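You operate a simulated robot arm through the tools that you are given. There is no shell and no other tool. Be economical: measure what you need, move in short steps, check, and stop when the job is done.

Carry out the task below with a simulated robot arm. There is one attempt and no reset: what you move stays moved.

Task
Take the black chafe pad and leave it on the orange film.

The check looks at the end state, three seconds after you hand in, the way a careful person would. Anything else that was tipped, shoved, dropped, spilled or broken makes it a failure.

Robot
A 7-joint arm with a two-finger parallel gripper, fixed in place. Base frame: the origin is at the foot of the arm, x ahead of it, y to its left, z up; the work surface is at about z = 0. Readings come in mm, rad, newtons and seconds.
With the tool pointing down near the work surface it reaches from about 240 to 620 mm from the base axis. Its first joint turns from -1.152 to 1.152 rad. Payload 2.6 kg.
The TCP is the grasp point between the finger pads, 30 mm short of the fingertips. In the tool frame z runs along the fingers and y along their closing line. Largest opening 94 mm; finger width 28, thickness 10; the body of the gripper, 50 by 96 mm, starts 55 mm behind the TCP.
Orientation is told as [roll, pitch, yaw] about the base's x, y, z axes, in that order, counted from this pose: with the fingers straight down and closing along the base's y, the tool's x points along the base's -x, its y along +y and its z along -z.

Tools
- The arm moves only by the tool servo_tool. Its argument "deltas" is a list of rows, each a list of 2 entries, a list of its own where there are three numbers: the shift along the tool's x, y, z in units of 200 mm (1.0 is 200 mm), then the turn, a rotation vector about the tool's x, y, z in units of 180 degrees (1.0 is 180 degrees). In form: [[[x, y, z], [ax, ay, az]], ...]. A call has 1 to 20 rows; each row is the pose to reach, as a shift and turn from the pose commanded when the call began, along the tool's axes at that moment. "claw" is the closure, from 0 (fully open) to 1 (shut), set as the call begins (left out, the last holds). A call with a number of a shift or a turn outside -1 to 1 is refused whole. Rows are played at 5 a second. More than 50 mm and 0.15 rad between two rows, or a gripper value outside its range, and nothing of the call is played. Where a pose cannot be reached the arm comes as near as it can. A force on the tool above 40 N (or 10 N above the force at the start of the call, whichever is more), or a blocked arm, ends the call early, and 0.2 s more pass. Each finger travels about 72 mm/s and halts on what it meets, pressing with about 24 N; the grip force reading is that of the motor and also rises with nothing between the fingers. The clock runs only during rows and for 0.2 s after the last one: add rows that repeat a pose to give the fingers time. It gives the time, the measured TCP pose, the force on the tool (base axes), the opening and the grip force at its end, in the units of the frame above (readings bear some noise).
- Cameras (640 x 400 px; columns grow to the right, rows downward): "scene" is fixed at [26.8, 422.2, 571.3]; the picture's right is [-0.87, -0.48, 0.00], its down [-0.25, 0.45, -0.86] and it looks along [0.42, -0.75, -0.51] (base axes); focal length 324 px, centre (320, 200). "wrist" rides on the gripper at [76, 14, -103] in the tool frame; the picture's right is [-0.18, 0.98, 0.00], its down [-0.75, -0.14, -0.64] and it looks along [-0.63, -0.12, 0.77] (tool axes); focal length 243 px, centre (320, 200). There is no depth. A picture from a camera that has moved, and an enlarged one, comes with that camera's place and axes in the base frame and with its lens.
- get_image(camera): a new picture of that camera. No time passes.
- close_up(camera, box): a new picture of the part [left, top, right, bottom] of that camera's present view, enlarged. No time passes.
- close_job(): hands the job in; it is judged then, once.

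Go step by step. Nothing tells you positions but the pictures and the camera data: compare them with the known pose of the tool, close in by small moves and look again before you grip or let go. The budget is 90 turns and 46 pictures, counting those below and the enlarged ones. Unless the task says otherwise, let go and move clear before handing in, and close with one line.

The tools are called after "Call:" by a JSON object that holds its "method" and its "body". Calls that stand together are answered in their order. servo_tool: Moves the arm, as the interface text tells. Its arguments: {"type":"object","properties":{"deltas":{"type":"array","items":{"type":"array"}},"claw":{"type":"number"}},"required":["deltas"]} The other tools are called the same way: get_image (camera) takes a picture; close_up (camera, box) takes an enlarged picture of a part of a camera's view; close_job () hands the job in.

At the start:

```text
t: 0.0
position: [323.3, -76.8, 278.7]
orientation: [0.0, 0.0, 0.0]
ft_force: [0.6, -0.8, 0.2]
width: 93.8
grip_force: 0.0
```

scene: 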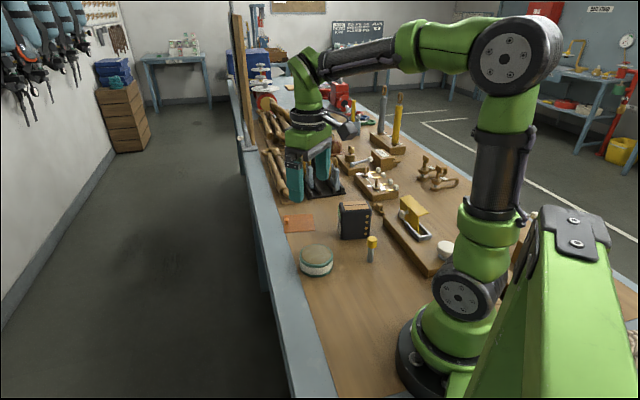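
wrist: 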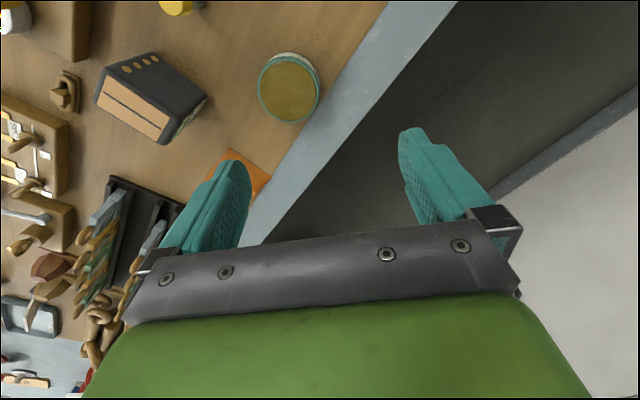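

I see an orange film near the bench edge and a few black things: a box and a dark rack. I'll enlarge the view to find the chafe pad.

Call:
{"method": "close_up", "body": {"camera": "scene", "box": [250, 140, 410, 240]}}

Call:
{"method": "close_up", "body": {"camera": "scene", "box": [330, 130, 490, 290]}}

Call:
{"method": "close_up", "body": {"camera": "wrist", "box": [0, 0, 340, 220]}}

```text
4.00 times, centred on (330, 190) of scene
camera zoom: at [26.8, 422.2, 571.3], right [-0.87, -0.48, 0.0], down [-0.25, 0.45, -0.86], along [0.42, -0.75, -0.51], focal length 1298 px, centre (280, 240)
```

zoom: 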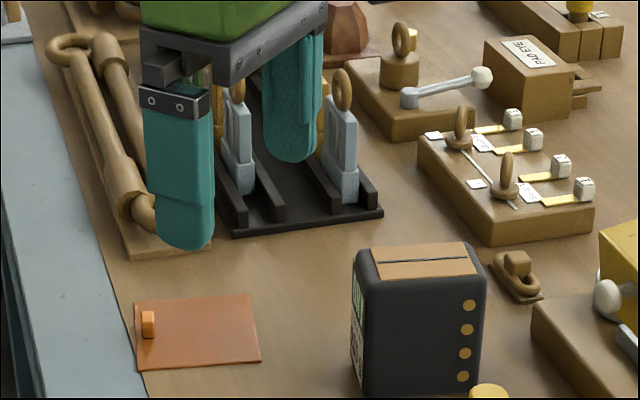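

```text
2.50 times, centred on (410, 210) of scene
camera zoom: at [26.8, 422.2, 571.3], right [-0.87, -0.48, 0.0], down [-0.25, 0.45, -0.86], along [0.42, -0.75, -0.51], focal length 811 px, centre (95, 175)
```

zoom: 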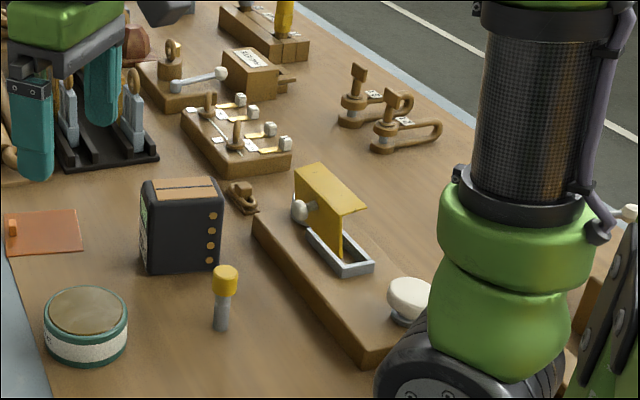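

```text
1.82 times, centred on (170, 110) of wrist
camera zoom: at [247.4, -63.6, 381.0], right [0.18, 0.98, 0.0], down [0.75, -0.14, 0.64], along [0.63, -0.12, -0.77], focal length 441 px, centre (593, 364)
```

zoom: 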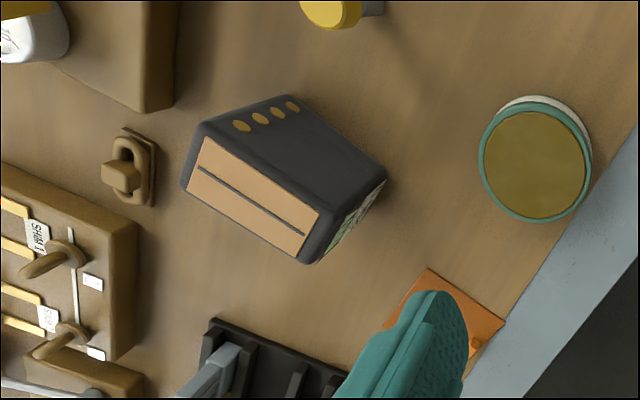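

The black pad isn't clear yet, so I'll enlarge the rest of the bench and the black box.

Call:
{"method": "close_up", "body": {"camera": "scene", "box": [325, 190, 405, 240]}}

Call:
{"method": "close_up", "body": {"camera": "scene", "box": [240, 70, 400, 170]}}

Call:
{"method": "close_up", "body": {"camera": "wrist", "box": [0, 170, 200, 400]}}

```text
8.00 times, centred on (365, 215) of scene
camera zoom: at [26.8, 422.2, 571.3], right [-0.87, -0.48, 0.0], down [-0.25, 0.45, -0.86], along [0.42, -0.75, -0.51], focal length 2595 px, centre (-40, 80)
```

zoom: 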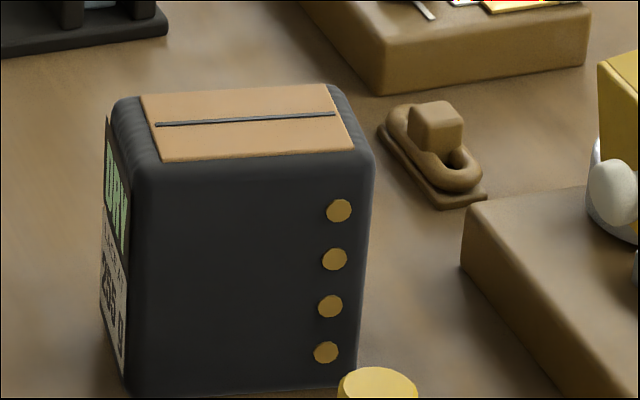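

```text
4.00 times, centred on (320, 120) of scene
camera zoom: at [26.8, 422.2, 571.3], right [-0.87, -0.48, 0.0], down [-0.25, 0.45, -0.86], along [0.42, -0.75, -0.51], focal length 1298 px, centre (320, 520)
```

zoom: 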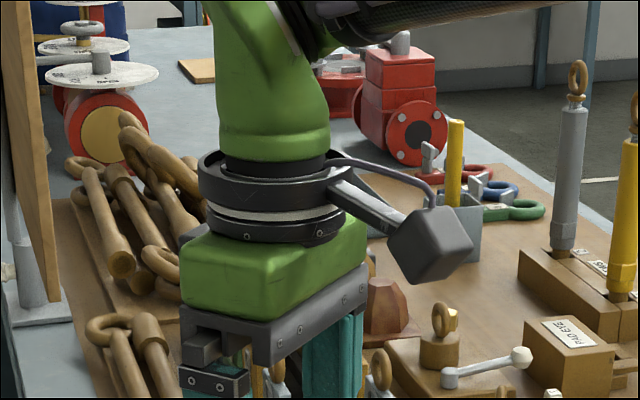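

```text
1.74 times, centred on (100, 285) of wrist
camera zoom: at [247.4, -63.6, 381.0], right [0.18, 0.98, 0.0], down [0.75, -0.14, 0.64], along [0.63, -0.12, -0.77], focal length 422 px, centre (703, 52)
```

zoom: 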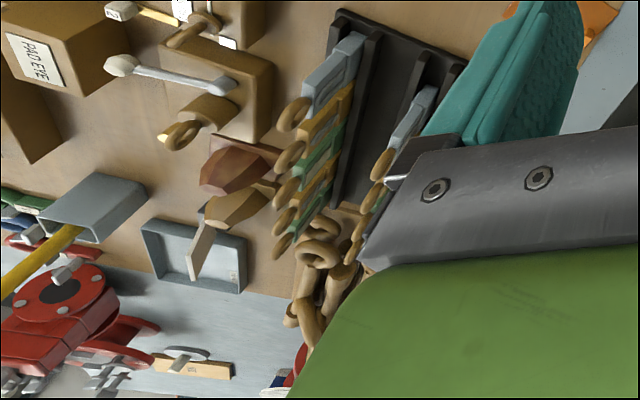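

The black rounded block carries a label on its side, so I'll read it.

Call:
{"method": "close_up", "body": {"camera": "scene", "box": [334, 202, 350, 242]}}

Call:
{"method": "close_up", "body": {"camera": "wrist", "box": [160, 85, 220, 145]}}

```text
10.00 times, centred on (342, 222) of scene
camera zoom: at [26.8, 422.2, 571.3], right [-0.87, -0.48, 0.0], down [-0.25, 0.45, -0.86], along [0.42, -0.75, -0.51], focal length 3244 px, centre (100, -20)
```

zoom: 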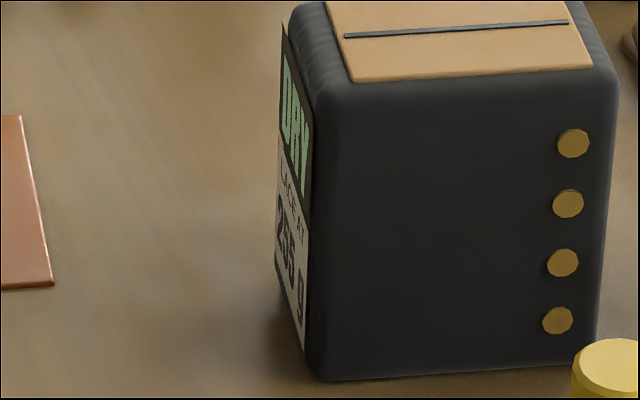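

```text
6.67 times, centred on (190, 115) of wrist
camera zoom: at [247.4, -63.6, 381.0], right [0.18, 0.98, 0.0], down [0.75, -0.14, 0.64], along [0.63, -0.12, -0.77], focal length 1618 px, centre (1187, 767)
```

zoom: 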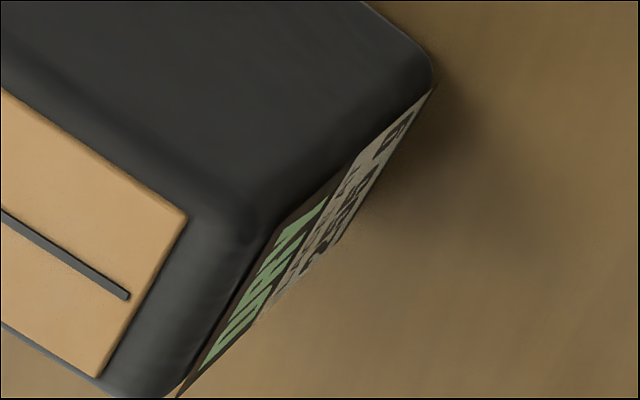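

The block (about 75 x 47 x 98 mm) stands near (318, -291), and the film is near (480, -260). I'll swing the wrist camera round to read the label before assuming this is the pad.

Call:
{"method": "servo_tool", "body": {"deltas": [[[-0.035, -0.054, 0], [0, 0, 0.042]], [[-0.07, -0.108, 0], [0, 0, 0.084]], [[-0.105, -0.162, 0.0], [0, 0, 0.125]], [[-0.14, -0.215, 0.03], [0, 0, 0.167]], [[-0.175, -0.269, 0.06], [0, 0, 0.208]], [[-0.21, -0.323, 0.1], [0, 0, 0.25]], [[-0.245, -0.377, 0.15], [0, 0, 0.292]], [[-0.28, -0.43, 0.2], [0, 0, 0.333]], [[-0.315, -0.484, 0.25], [0, 0, 0.375]], [[-0.35, -0.538, 0.3], [0, 0, 0.417]], [[-0.385, -0.592, 0.3], [0, 0, 0.458]], [[-0.415, -0.645, 0.3], [0, 0, 0.5]], [[-0.415, -0.645, 0.3], [0, 0, 0.5]]]}}

Call:
{"method": "get_image", "body": {"camera": "wrist"}}

```text
t: 2.8
position: [404.6, -207.0, 219.2]
orientation: [-0.001, 0.0, -1.573]
ft_force: [-0.2, 0.4, 0.3]
width: 94.3
grip_force: 0.1
```

```text
35 pictures are left
camera wrist: at [420.9, -130.7, 321.0], right [0.98, -0.19, 0.0], down [-0.14, -0.75, 0.64], along [-0.12, -0.63, -0.77], focal length 243 px, centre (320, 200)
```

wrist: 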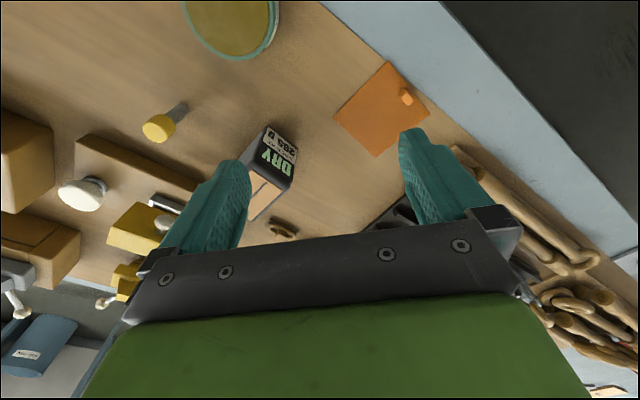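

Call:
{"method": "close_up", "body": {"camera": "wrist", "box": [240, 115, 310, 185]}}

Call:
{"method": "close_up", "body": {"camera": "wrist", "box": [325, 50, 445, 170]}}

Call:
{"method": "get_image", "body": {"camera": "scene"}}

```text
5.71 times, centred on (275, 150) of wrist
camera zoom: at [420.9, -130.7, 321.0], right [0.98, -0.19, 0.0], down [-0.14, -0.75, 0.64], along [-0.12, -0.63, -0.77], focal length 1386 px, centre (577, 486)
```

zoom: 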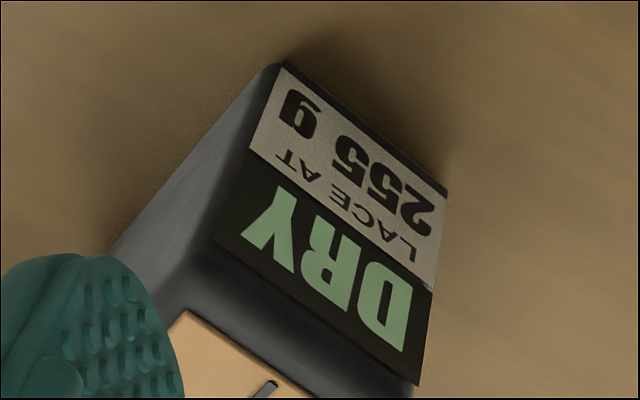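

```text
3.33 times, centred on (385, 110) of wrist
camera zoom: at [420.9, -130.7, 321.0], right [0.98, -0.19, 0.0], down [-0.14, -0.75, 0.64], along [-0.12, -0.63, -0.77], focal length 809 px, centre (103, 500)
```

zoom: 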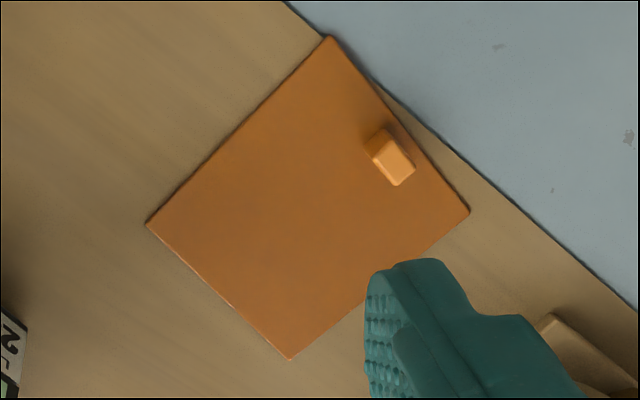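

```text
32 pictures are left
```

scene: 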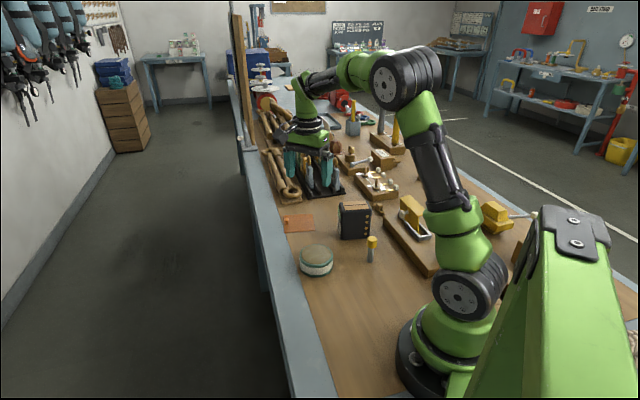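

The label reads "DRY, LACE AT 255 g", and with its row of brass eyelets this block is the black chafe pad. The film is 90 mm square, centred about (478, -265), with a small tab near its outer edge. I'll move above the pad at yaw -143° and measure it.

Call:
{"method": "servo_tool", "body": {"deltas": [[[-0.0525, -0.055, 0], [0, 0, 0.037]], [[-0.105, -0.11, 0], [0, 0, 0.0735]], [[-0.1575, -0.165, 0], [0, 0, 0.11]], [[-0.21, -0.22, 0], [0, 0, 0.147]], [[-0.2625, -0.275, 0], [0, 0, 0.184]], [[-0.315, -0.33, 0], [0, 0, 0.22]], [[-0.3675, -0.385, 0], [0, 0, 0.257]], [[-0.42, -0.44, 0], [0, 0, 0.294]], [[-0.42, -0.44, 0], [0, 0, 0.294]]]}}

Call:
{"method": "get_image", "body": {"camera": "wrist"}}

Call:
{"method": "get_image", "body": {"camera": "scene"}}

```text
t: 4.8
position: [318.0, -290.8, 218.2]
orientation: [-0.002, 0.001, -2.497]
ft_force: [-0.2, 0.1, 0.3]
width: 94.0
grip_force: 0.2
```

```text
31 pictures are left
camera wrist: at [388.3, -256.4, 320.6], right [0.44, -0.9, 0.0], down [-0.69, -0.34, 0.64], along [-0.58, -0.29, -0.77], focal length 243 px, centre (320, 200)
```

wrist: 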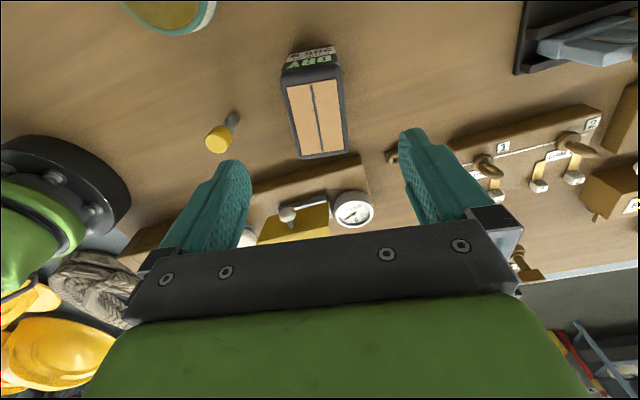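

```text
30 pictures are left
```

scene: 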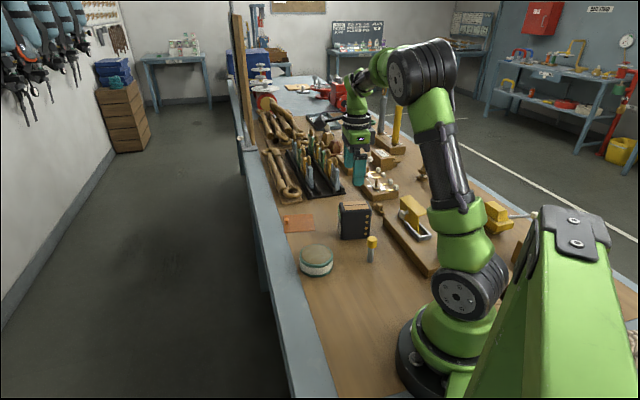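

Call:
{"method": "close_up", "body": {"camera": "wrist", "box": [265, 35, 385, 165]}}

```text
3.08 times, centred on (325, 100) of wrist
camera zoom: at [388.3, -256.4, 320.6], right [0.44, -0.9, 0.0], down [-0.69, -0.34, 0.64], along [-0.58, -0.29, -0.77], focal length 746 px, centre (305, 508)
```

zoom: 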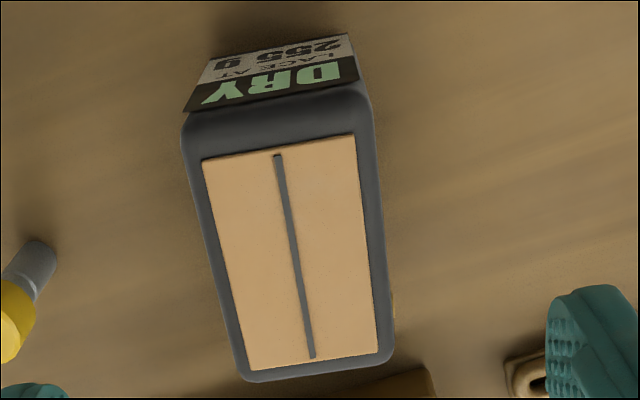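

The pad's top is centred near (308, -294), with its long axis at about -145°. I'll line up on that, come partway down and check.

Call:
{"method": "servo_tool", "body": {"deltas": [[[-0.0525, -0.0175, 0.0], [0, 0, 0.0113]], [[-0.0525, -0.0175, 0.17], [0, 0, 0.0113]], [[-0.0525, -0.0175, 0.34], [0, 0, 0.0113]], [[-0.0525, -0.0175, 0.34], [0, 0, 0.0113]]]}}

Call:
{"method": "get_image", "body": {"camera": "wrist"}}

Call:
{"method": "close_up", "body": {"camera": "scene", "box": [300, 150, 420, 250]}}

```text
t: 5.8
position: [308.0, -294.0, 150.1]
orientation: [0.001, -0.001, -2.528]
ft_force: [-0.5, -0.1, -0.9]
width: 94.1
grip_force: 0.2
```

```text
28 pictures are left
camera wrist: at [379.2, -262.3, 252.0], right [0.41, -0.91, 0.0], down [-0.7, -0.32, 0.64], along [-0.58, -0.27, -0.77], focal length 243 px, centre (320, 200)
```

wrist: 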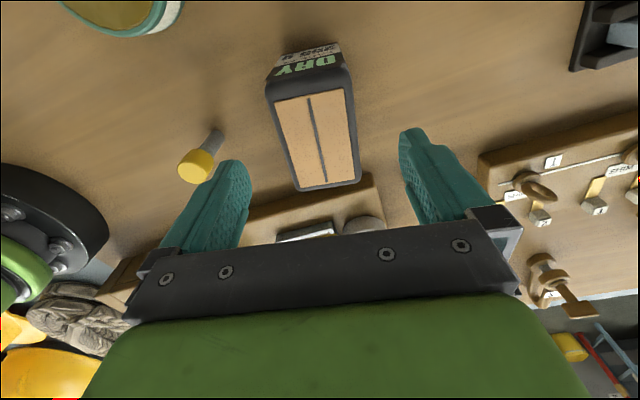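

```text
4.00 times, centred on (360, 200) of scene
camera zoom: at [26.8, 422.2, 571.3], right [-0.87, -0.48, 0.0], down [-0.25, 0.45, -0.86], along [0.42, -0.75, -0.51], focal length 1298 px, centre (160, 200)
```

zoom: 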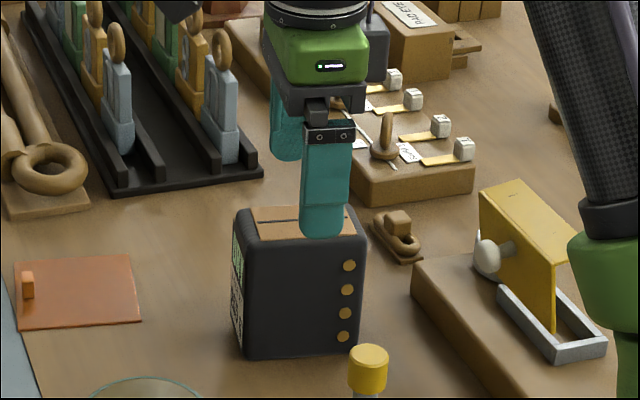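

Two views agree that the pad is centred at about (307, -295), right between the fingers. Next I descend to z = 60.

Call:
{"method": "servo_tool", "body": {"deltas": [[[0, 0, 0.12], [0, 0, 0]], [[0, 0, 0.24], [0, 0, 0]], [[0, 0, 0.35], [0, 0, 0]], [[0, 0, 0.45], [0, 0, 0]], [[0, 0, 0.45], [0, 0, 0]]]}}

Call:
{"method": "close_up", "body": {"camera": "scene", "box": [300, 150, 420, 250]}}

Call:
{"method": "get_image", "body": {"camera": "wrist"}}

```text
t: 7.0
position: [307.8, -293.9, 60.3]
orientation: [-0.001, 0.0, -2.527]
ft_force: [-0.8, -0.1, 0.1]
width: 94.1
grip_force: 0.0
```

```text
4.00 times, centred on (360, 200) of scene
camera zoom: at [26.8, 422.2, 571.3], right [-0.87, -0.48, 0.0], down [-0.25, 0.45, -0.86], along [0.42, -0.75, -0.51], focal length 1298 px, centre (160, 200)
```

zoom: 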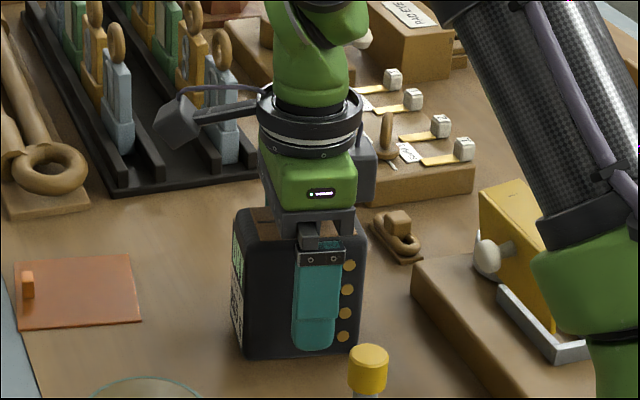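

```text
25 pictures are left
camera wrist: at [379.1, -261.9, 162.7], right [0.41, -0.91, 0.0], down [-0.7, -0.32, 0.64], along [-0.58, -0.27, -0.77], focal length 243 px, centre (320, 200)
```

wrist: 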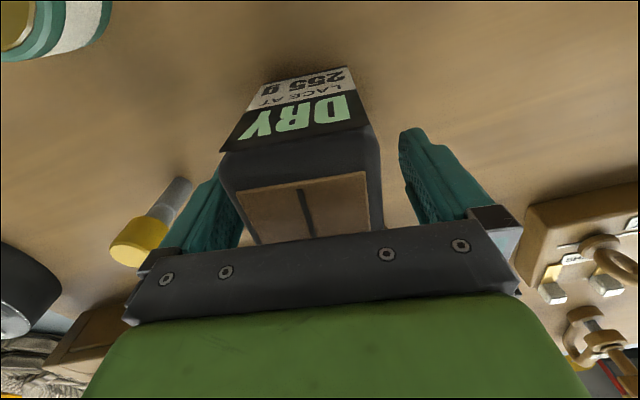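

The pad sits centred between the fingers. I'll close on it now.

Call:
{"method": "servo_tool", "body": {"deltas": [[[0, 0, 0], [0, 0, 0]], [[0, 0, 0], [0, 0, 0]], [[0, 0, 0], [0, 0, 0]], [[0, 0, 0], [0, 0, 0]], [[0, 0, 0], [0, 0, 0]]], "claw": 1}}

Call:
{"method": "close_up", "body": {"camera": "scene", "box": [300, 150, 420, 250]}}

```text
t: 8.2
position: [307.8, -294.3, 59.8]
orientation: [0.001, 0.001, -2.529]
ft_force: [-0.6, 0.1, -0.5]
width: 59.1
grip_force: 24.1
```

```text
4.00 times, centred on (360, 200) of scene
camera zoom: at [26.8, 422.2, 571.3], right [-0.87, -0.48, 0.0], down [-0.25, 0.45, -0.86], along [0.42, -0.75, -0.51], focal length 1298 px, centre (160, 200)
```

zoom: 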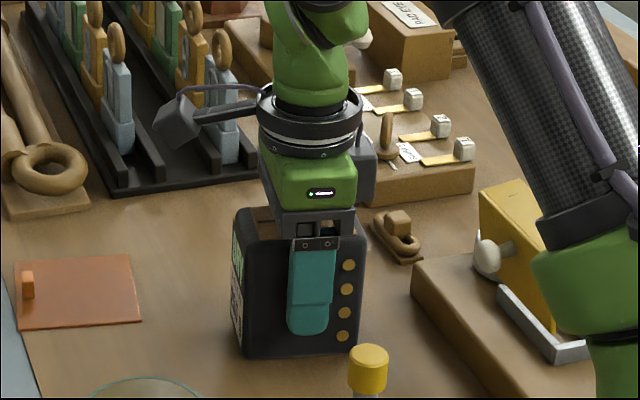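

Gripped at 59 mm. I'll lift a little and check the weight and hold.

Call:
{"method": "servo_tool", "body": {"deltas": [[[0, 0, -0.04], [0, 0, 0]], [[0, 0, -0.1], [0, 0, 0]], [[0, 0, -0.1], [0, 0, 0]], [[0, 0, -0.1], [0, 0, 0]]]}}

Call:
{"method": "close_up", "body": {"camera": "scene", "box": [300, 150, 420, 250]}}

Call:
{"method": "get_image", "body": {"camera": "wrist"}}

```text
t: 9.2
position: [308.4, -294.0, 80.1]
orientation: [-0.001, 0.0, -2.528]
ft_force: [0.1, -0.6, -3.8]
width: 59.3
grip_force: 24.4
```

```text
4.00 times, centred on (360, 200) of scene
camera zoom: at [26.8, 422.2, 571.3], right [-0.87, -0.48, 0.0], down [-0.25, 0.45, -0.86], along [0.42, -0.75, -0.51], focal length 1298 px, centre (160, 200)
```

zoom: 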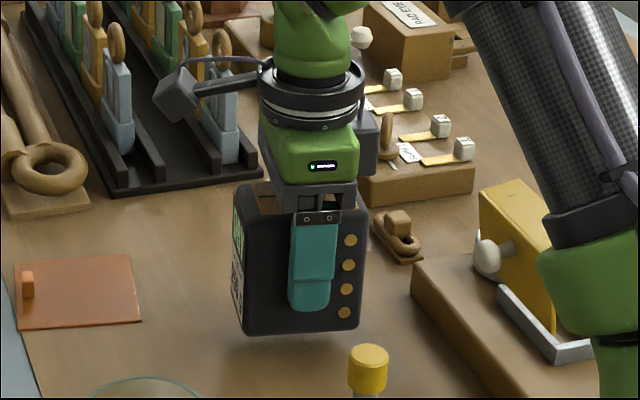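

```text
22 pictures are left
camera wrist: at [379.5, -262.3, 182.5], right [0.41, -0.91, 0.0], down [-0.7, -0.32, 0.64], along [-0.58, -0.27, -0.77], focal length 243 px, centre (320, 200)
```

wrist: 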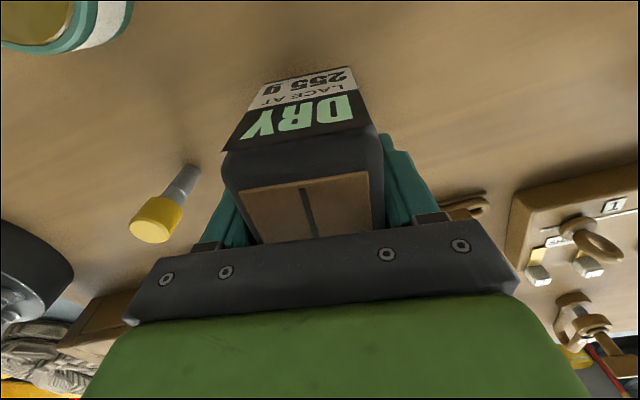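

The pad is held level and clear of the bench. I'll lift it higher, carry it over the film and turn it 90°, so its narrow side fits between the tab and the film's near edge.

Call:
{"method": "servo_tool", "body": {"deltas": [[[0, 0, -0.12], [0, 0, 0]], [[0, 0, -0.24], [0, 0, 0]], [[0, 0, -0.35], [0, 0, 0]], [[0.0618, 0.0326, -0.35], [0, 0, -0.0422]], [[0.1236, 0.0652, -0.35], [0, 0, -0.0844]], [[0.1853, 0.0978, -0.35], [0, 0, -0.1266]], [[0.2471, 0.1303, -0.35], [0, 0, -0.1688]], [[0.3089, 0.1629, -0.35], [0, 0, -0.211]], [[0.3707, 0.1955, -0.35], [0, 0, -0.2532]], [[0.4324, 0.2281, -0.35], [0, 0, -0.2954]], [[0.4942, 0.2607, -0.35], [0, 0, -0.3376]], [[0.556, 0.2933, -0.35], [0, 0, -0.3798]], [[0.6178, 0.3258, -0.35], [0, 0, -0.422]], [[0.6795, 0.3584, -0.35], [0, 0, -0.4642]], [[0.7413, 0.391, -0.35], [0, 0, -0.5064]], [[0.7413, 0.391, -0.35], [0, 0, -0.5064]]]}}

Call:
{"method": "get_image", "body": {"camera": "wrist"}}

Call:
{"method": "close_up", "body": {"camera": "scene", "box": [250, 140, 370, 240]}}

```text
t: 12.6
position: [472.9, -272.7, 150.7]
orientation: [-0.001, 0.0, -0.935]
ft_force: [0.8, -0.4, -5.1]
width: 59.5
grip_force: 24.1
```

```text
21 pictures are left
camera wrist: at [441.1, -203.5, 253.0], right [0.9, 0.43, 0.0], down [0.33, -0.69, 0.64], along [0.28, -0.58, -0.77], focal length 243 px, centre (320, 200)
```

wrist: 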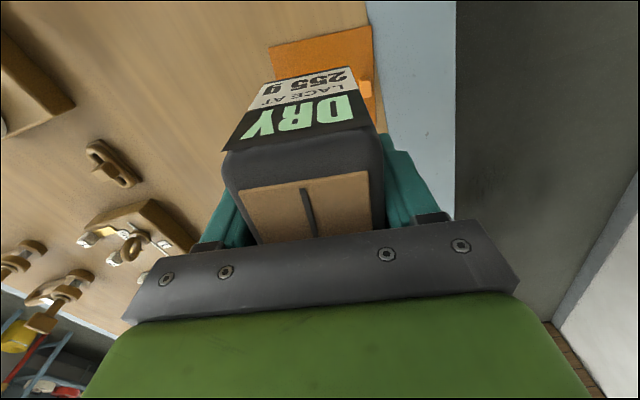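

```text
4.00 times, centred on (310, 190) of scene
camera zoom: at [26.8, 422.2, 571.3], right [-0.87, -0.48, 0.0], down [-0.25, 0.45, -0.86], along [0.42, -0.75, -0.51], focal length 1298 px, centre (360, 240)
```

zoom: 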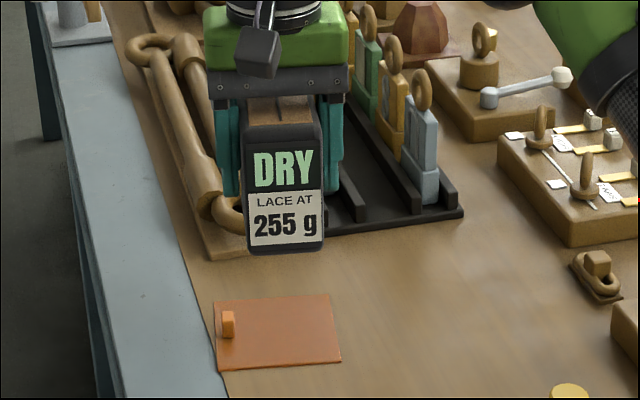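

The film corners match my earlier measurement. I'll shift 3 mm to centre the pad lengthwise and descend to about 10 mm above the film.

Call:
{"method": "servo_tool", "body": {"deltas": [[[0.015, 0, 0.1], [0, 0, 0]], [[0.015, 0, 0.2], [0, 0, 0]], [[0.015, 0, 0.3], [0, 0, 0]], [[0.015, 0, 0.4], [0, 0, 0]], [[0.015, 0, 0.4], [0, 0, 0]]]}}

Call:
{"method": "get_image", "body": {"camera": "wrist"}}

Call:
{"method": "close_up", "body": {"camera": "scene", "box": [270, 180, 334, 240]}}

```text
t: 13.8
position: [471.7, -270.6, 71.5]
orientation: [-0.002, 0.0, -0.937]
ft_force: [-1.1, 0.8, -4.2]
width: 59.3
grip_force: 23.9
```

```text
19 pictures are left
camera wrist: at [439.5, -199.9, 172.5], right [0.9, 0.43, 0.0], down [0.33, -0.69, 0.64], along [0.28, -0.58, -0.77], focal length 243 px, centre (320, 200)
```

wrist: 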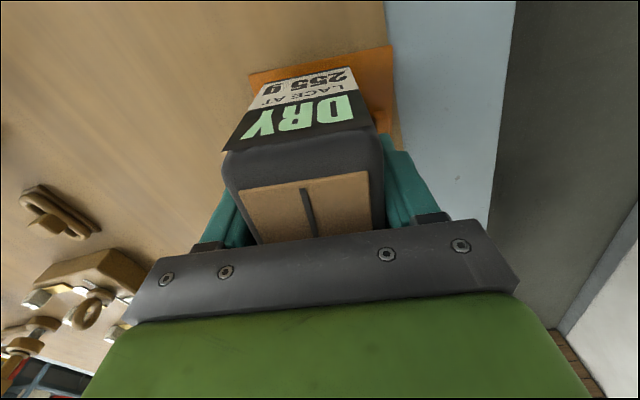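

```text
6.67 times, centred on (302, 210) of scene
camera zoom: at [26.8, 422.2, 571.3], right [-0.87, -0.48, 0.0], down [-0.25, 0.45, -0.86], along [0.42, -0.75, -0.51], focal length 2163 px, centre (440, 133)
```

zoom: 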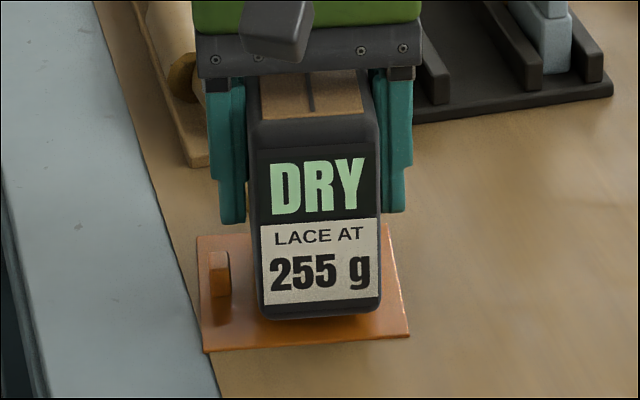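

The pad hangs inside the film with clearance to the tab. I'll nudge it 2 mm toward the camera side and lower it gently until it touches.

Call:
{"method": "servo_tool", "body": {"deltas": [[[0.01, 0, 0.015], [0, 0, 0]], [[0.01, 0, 0.03], [0, 0, 0]], [[0.01, 0, 0.04], [0, 0, 0]], [[0.01, 0, 0.04], [0, 0, 0]]]}}

Call:
{"method": "close_up", "body": {"camera": "scene", "box": [270, 180, 334, 240]}}

```text
t: 14.8
position: [471.3, -269.4, 63.4]
orientation: [0.001, -0.002, -0.941]
ft_force: [-0.2, 1.1, 2.6]
width: 59.5
grip_force: 23.8
```

```text
6.67 times, centred on (302, 210) of scene
camera zoom: at [26.8, 422.2, 571.3], right [-0.87, -0.48, 0.0], down [-0.25, 0.45, -0.86], along [0.42, -0.75, -0.51], focal length 2163 px, centre (440, 133)
```

zoom: 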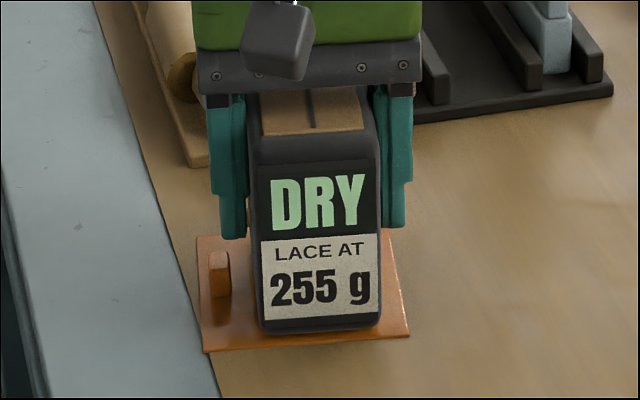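

It has touched down on the film: the vertical force has reversed and the pad sits within the edges. I'll open the fingers partway.

Call:
{"method": "servo_tool", "body": {"deltas": [[[0, 0, 0], [0, 0, 0]], [[0, 0, 0], [0, 0, 0]], [[0, 0, 0], [0, 0, 0]], [[0, 0, 0], [0, 0, 0]]], "claw": 0.15}}

Call:
{"method": "close_up", "body": {"camera": "scene", "box": [270, 180, 334, 240]}}

```text
t: 15.8
position: [470.7, -267.3, 62.8]
orientation: [0.001, 0.001, -0.938]
ft_force: [-0.5, -0.7, -0.5]
width: 80.0
grip_force: 0.0
```

```text
6.67 times, centred on (302, 210) of scene
camera zoom: at [26.8, 422.2, 571.3], right [-0.87, -0.48, 0.0], down [-0.25, 0.45, -0.86], along [0.42, -0.75, -0.51], focal length 2163 px, centre (440, 133)
```

zoom: 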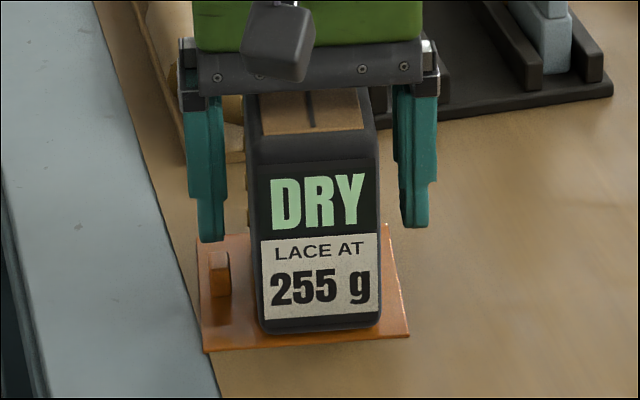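

The pad stands free on the film. Next I retract straight up and check from above.

Call:
{"method": "servo_tool", "body": {"deltas": [[[0, 0, -0.1], [0, 0, 0]], [[0, 0, -0.25], [0, 0, 0]], [[0, 0, -0.45], [0, 0, 0]], [[0, 0, -0.65], [0, 0, 0]], [[0.15, 0, -0.75], [0, 0, 0]], [[0.35, 0, -0.75], [0, 0, 0]], [[0.35, 0, -0.75], [0, 0, 0]]]}}

Call:
{"method": "get_image", "body": {"camera": "wrist"}}

Call:
{"method": "get_image", "body": {"camera": "scene"}}

Call:
{"method": "close_up", "body": {"camera": "scene", "box": [270, 180, 334, 240]}}

```text
t: 17.4
position: [426.8, -214.0, 213.8]
orientation: [0.0, 0.0, -0.937]
ft_force: [0.1, 0.5, 0.4]
width: 80.2
grip_force: 0.2
```

```text
15 pictures are left
camera wrist: at [395.6, -143.8, 315.5], right [0.9, 0.43, 0.0], down [0.33, -0.69, 0.64], along [0.28, -0.58, -0.77], focal length 243 px, centre (320, 200)
```

wrist: 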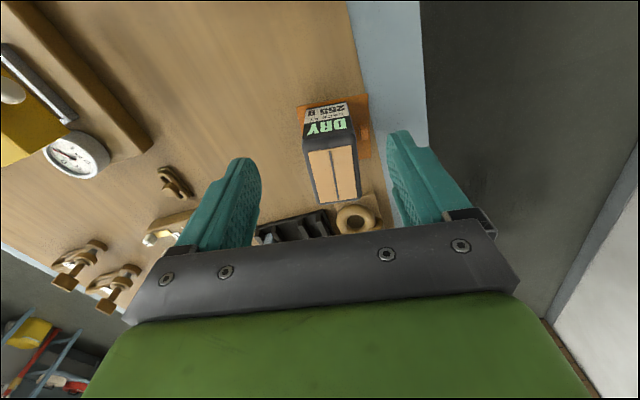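

```text
14 pictures are left
```

scene: 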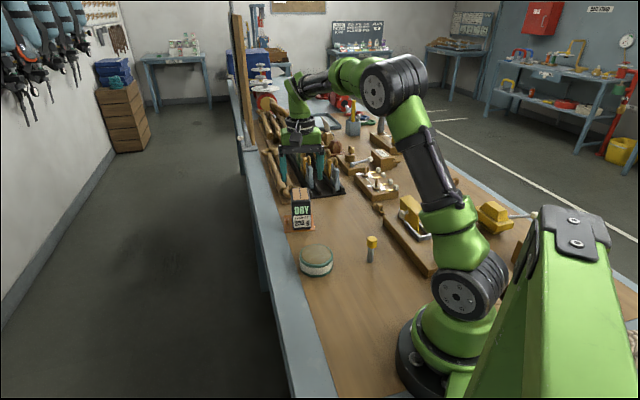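

```text
6.67 times, centred on (302, 210) of scene
camera zoom: at [26.8, 422.2, 571.3], right [-0.87, -0.48, 0.0], down [-0.25, 0.45, -0.86], along [0.42, -0.75, -0.51], focal length 2163 px, centre (440, 133)
```

zoom: 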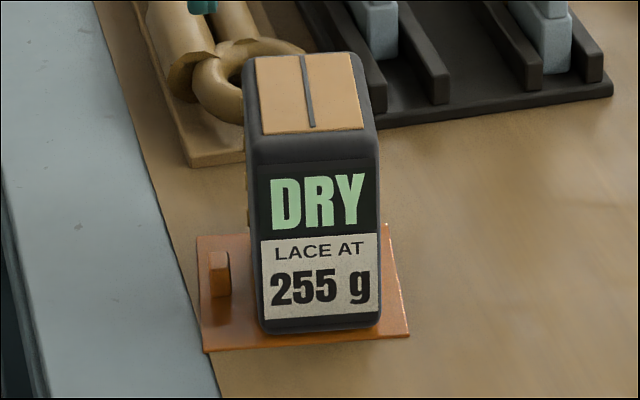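

The pad stands upright on the orange film, clear of the tab. The gripper is well away and nothing else has moved, so I'm handing in.

Call:
{"method": "close_job", "body": {}}

```text
The job is handed in.
```

I left the black chafe pad standing on the orange film and handed the job in; no other object looked disturbed in the last pictures.
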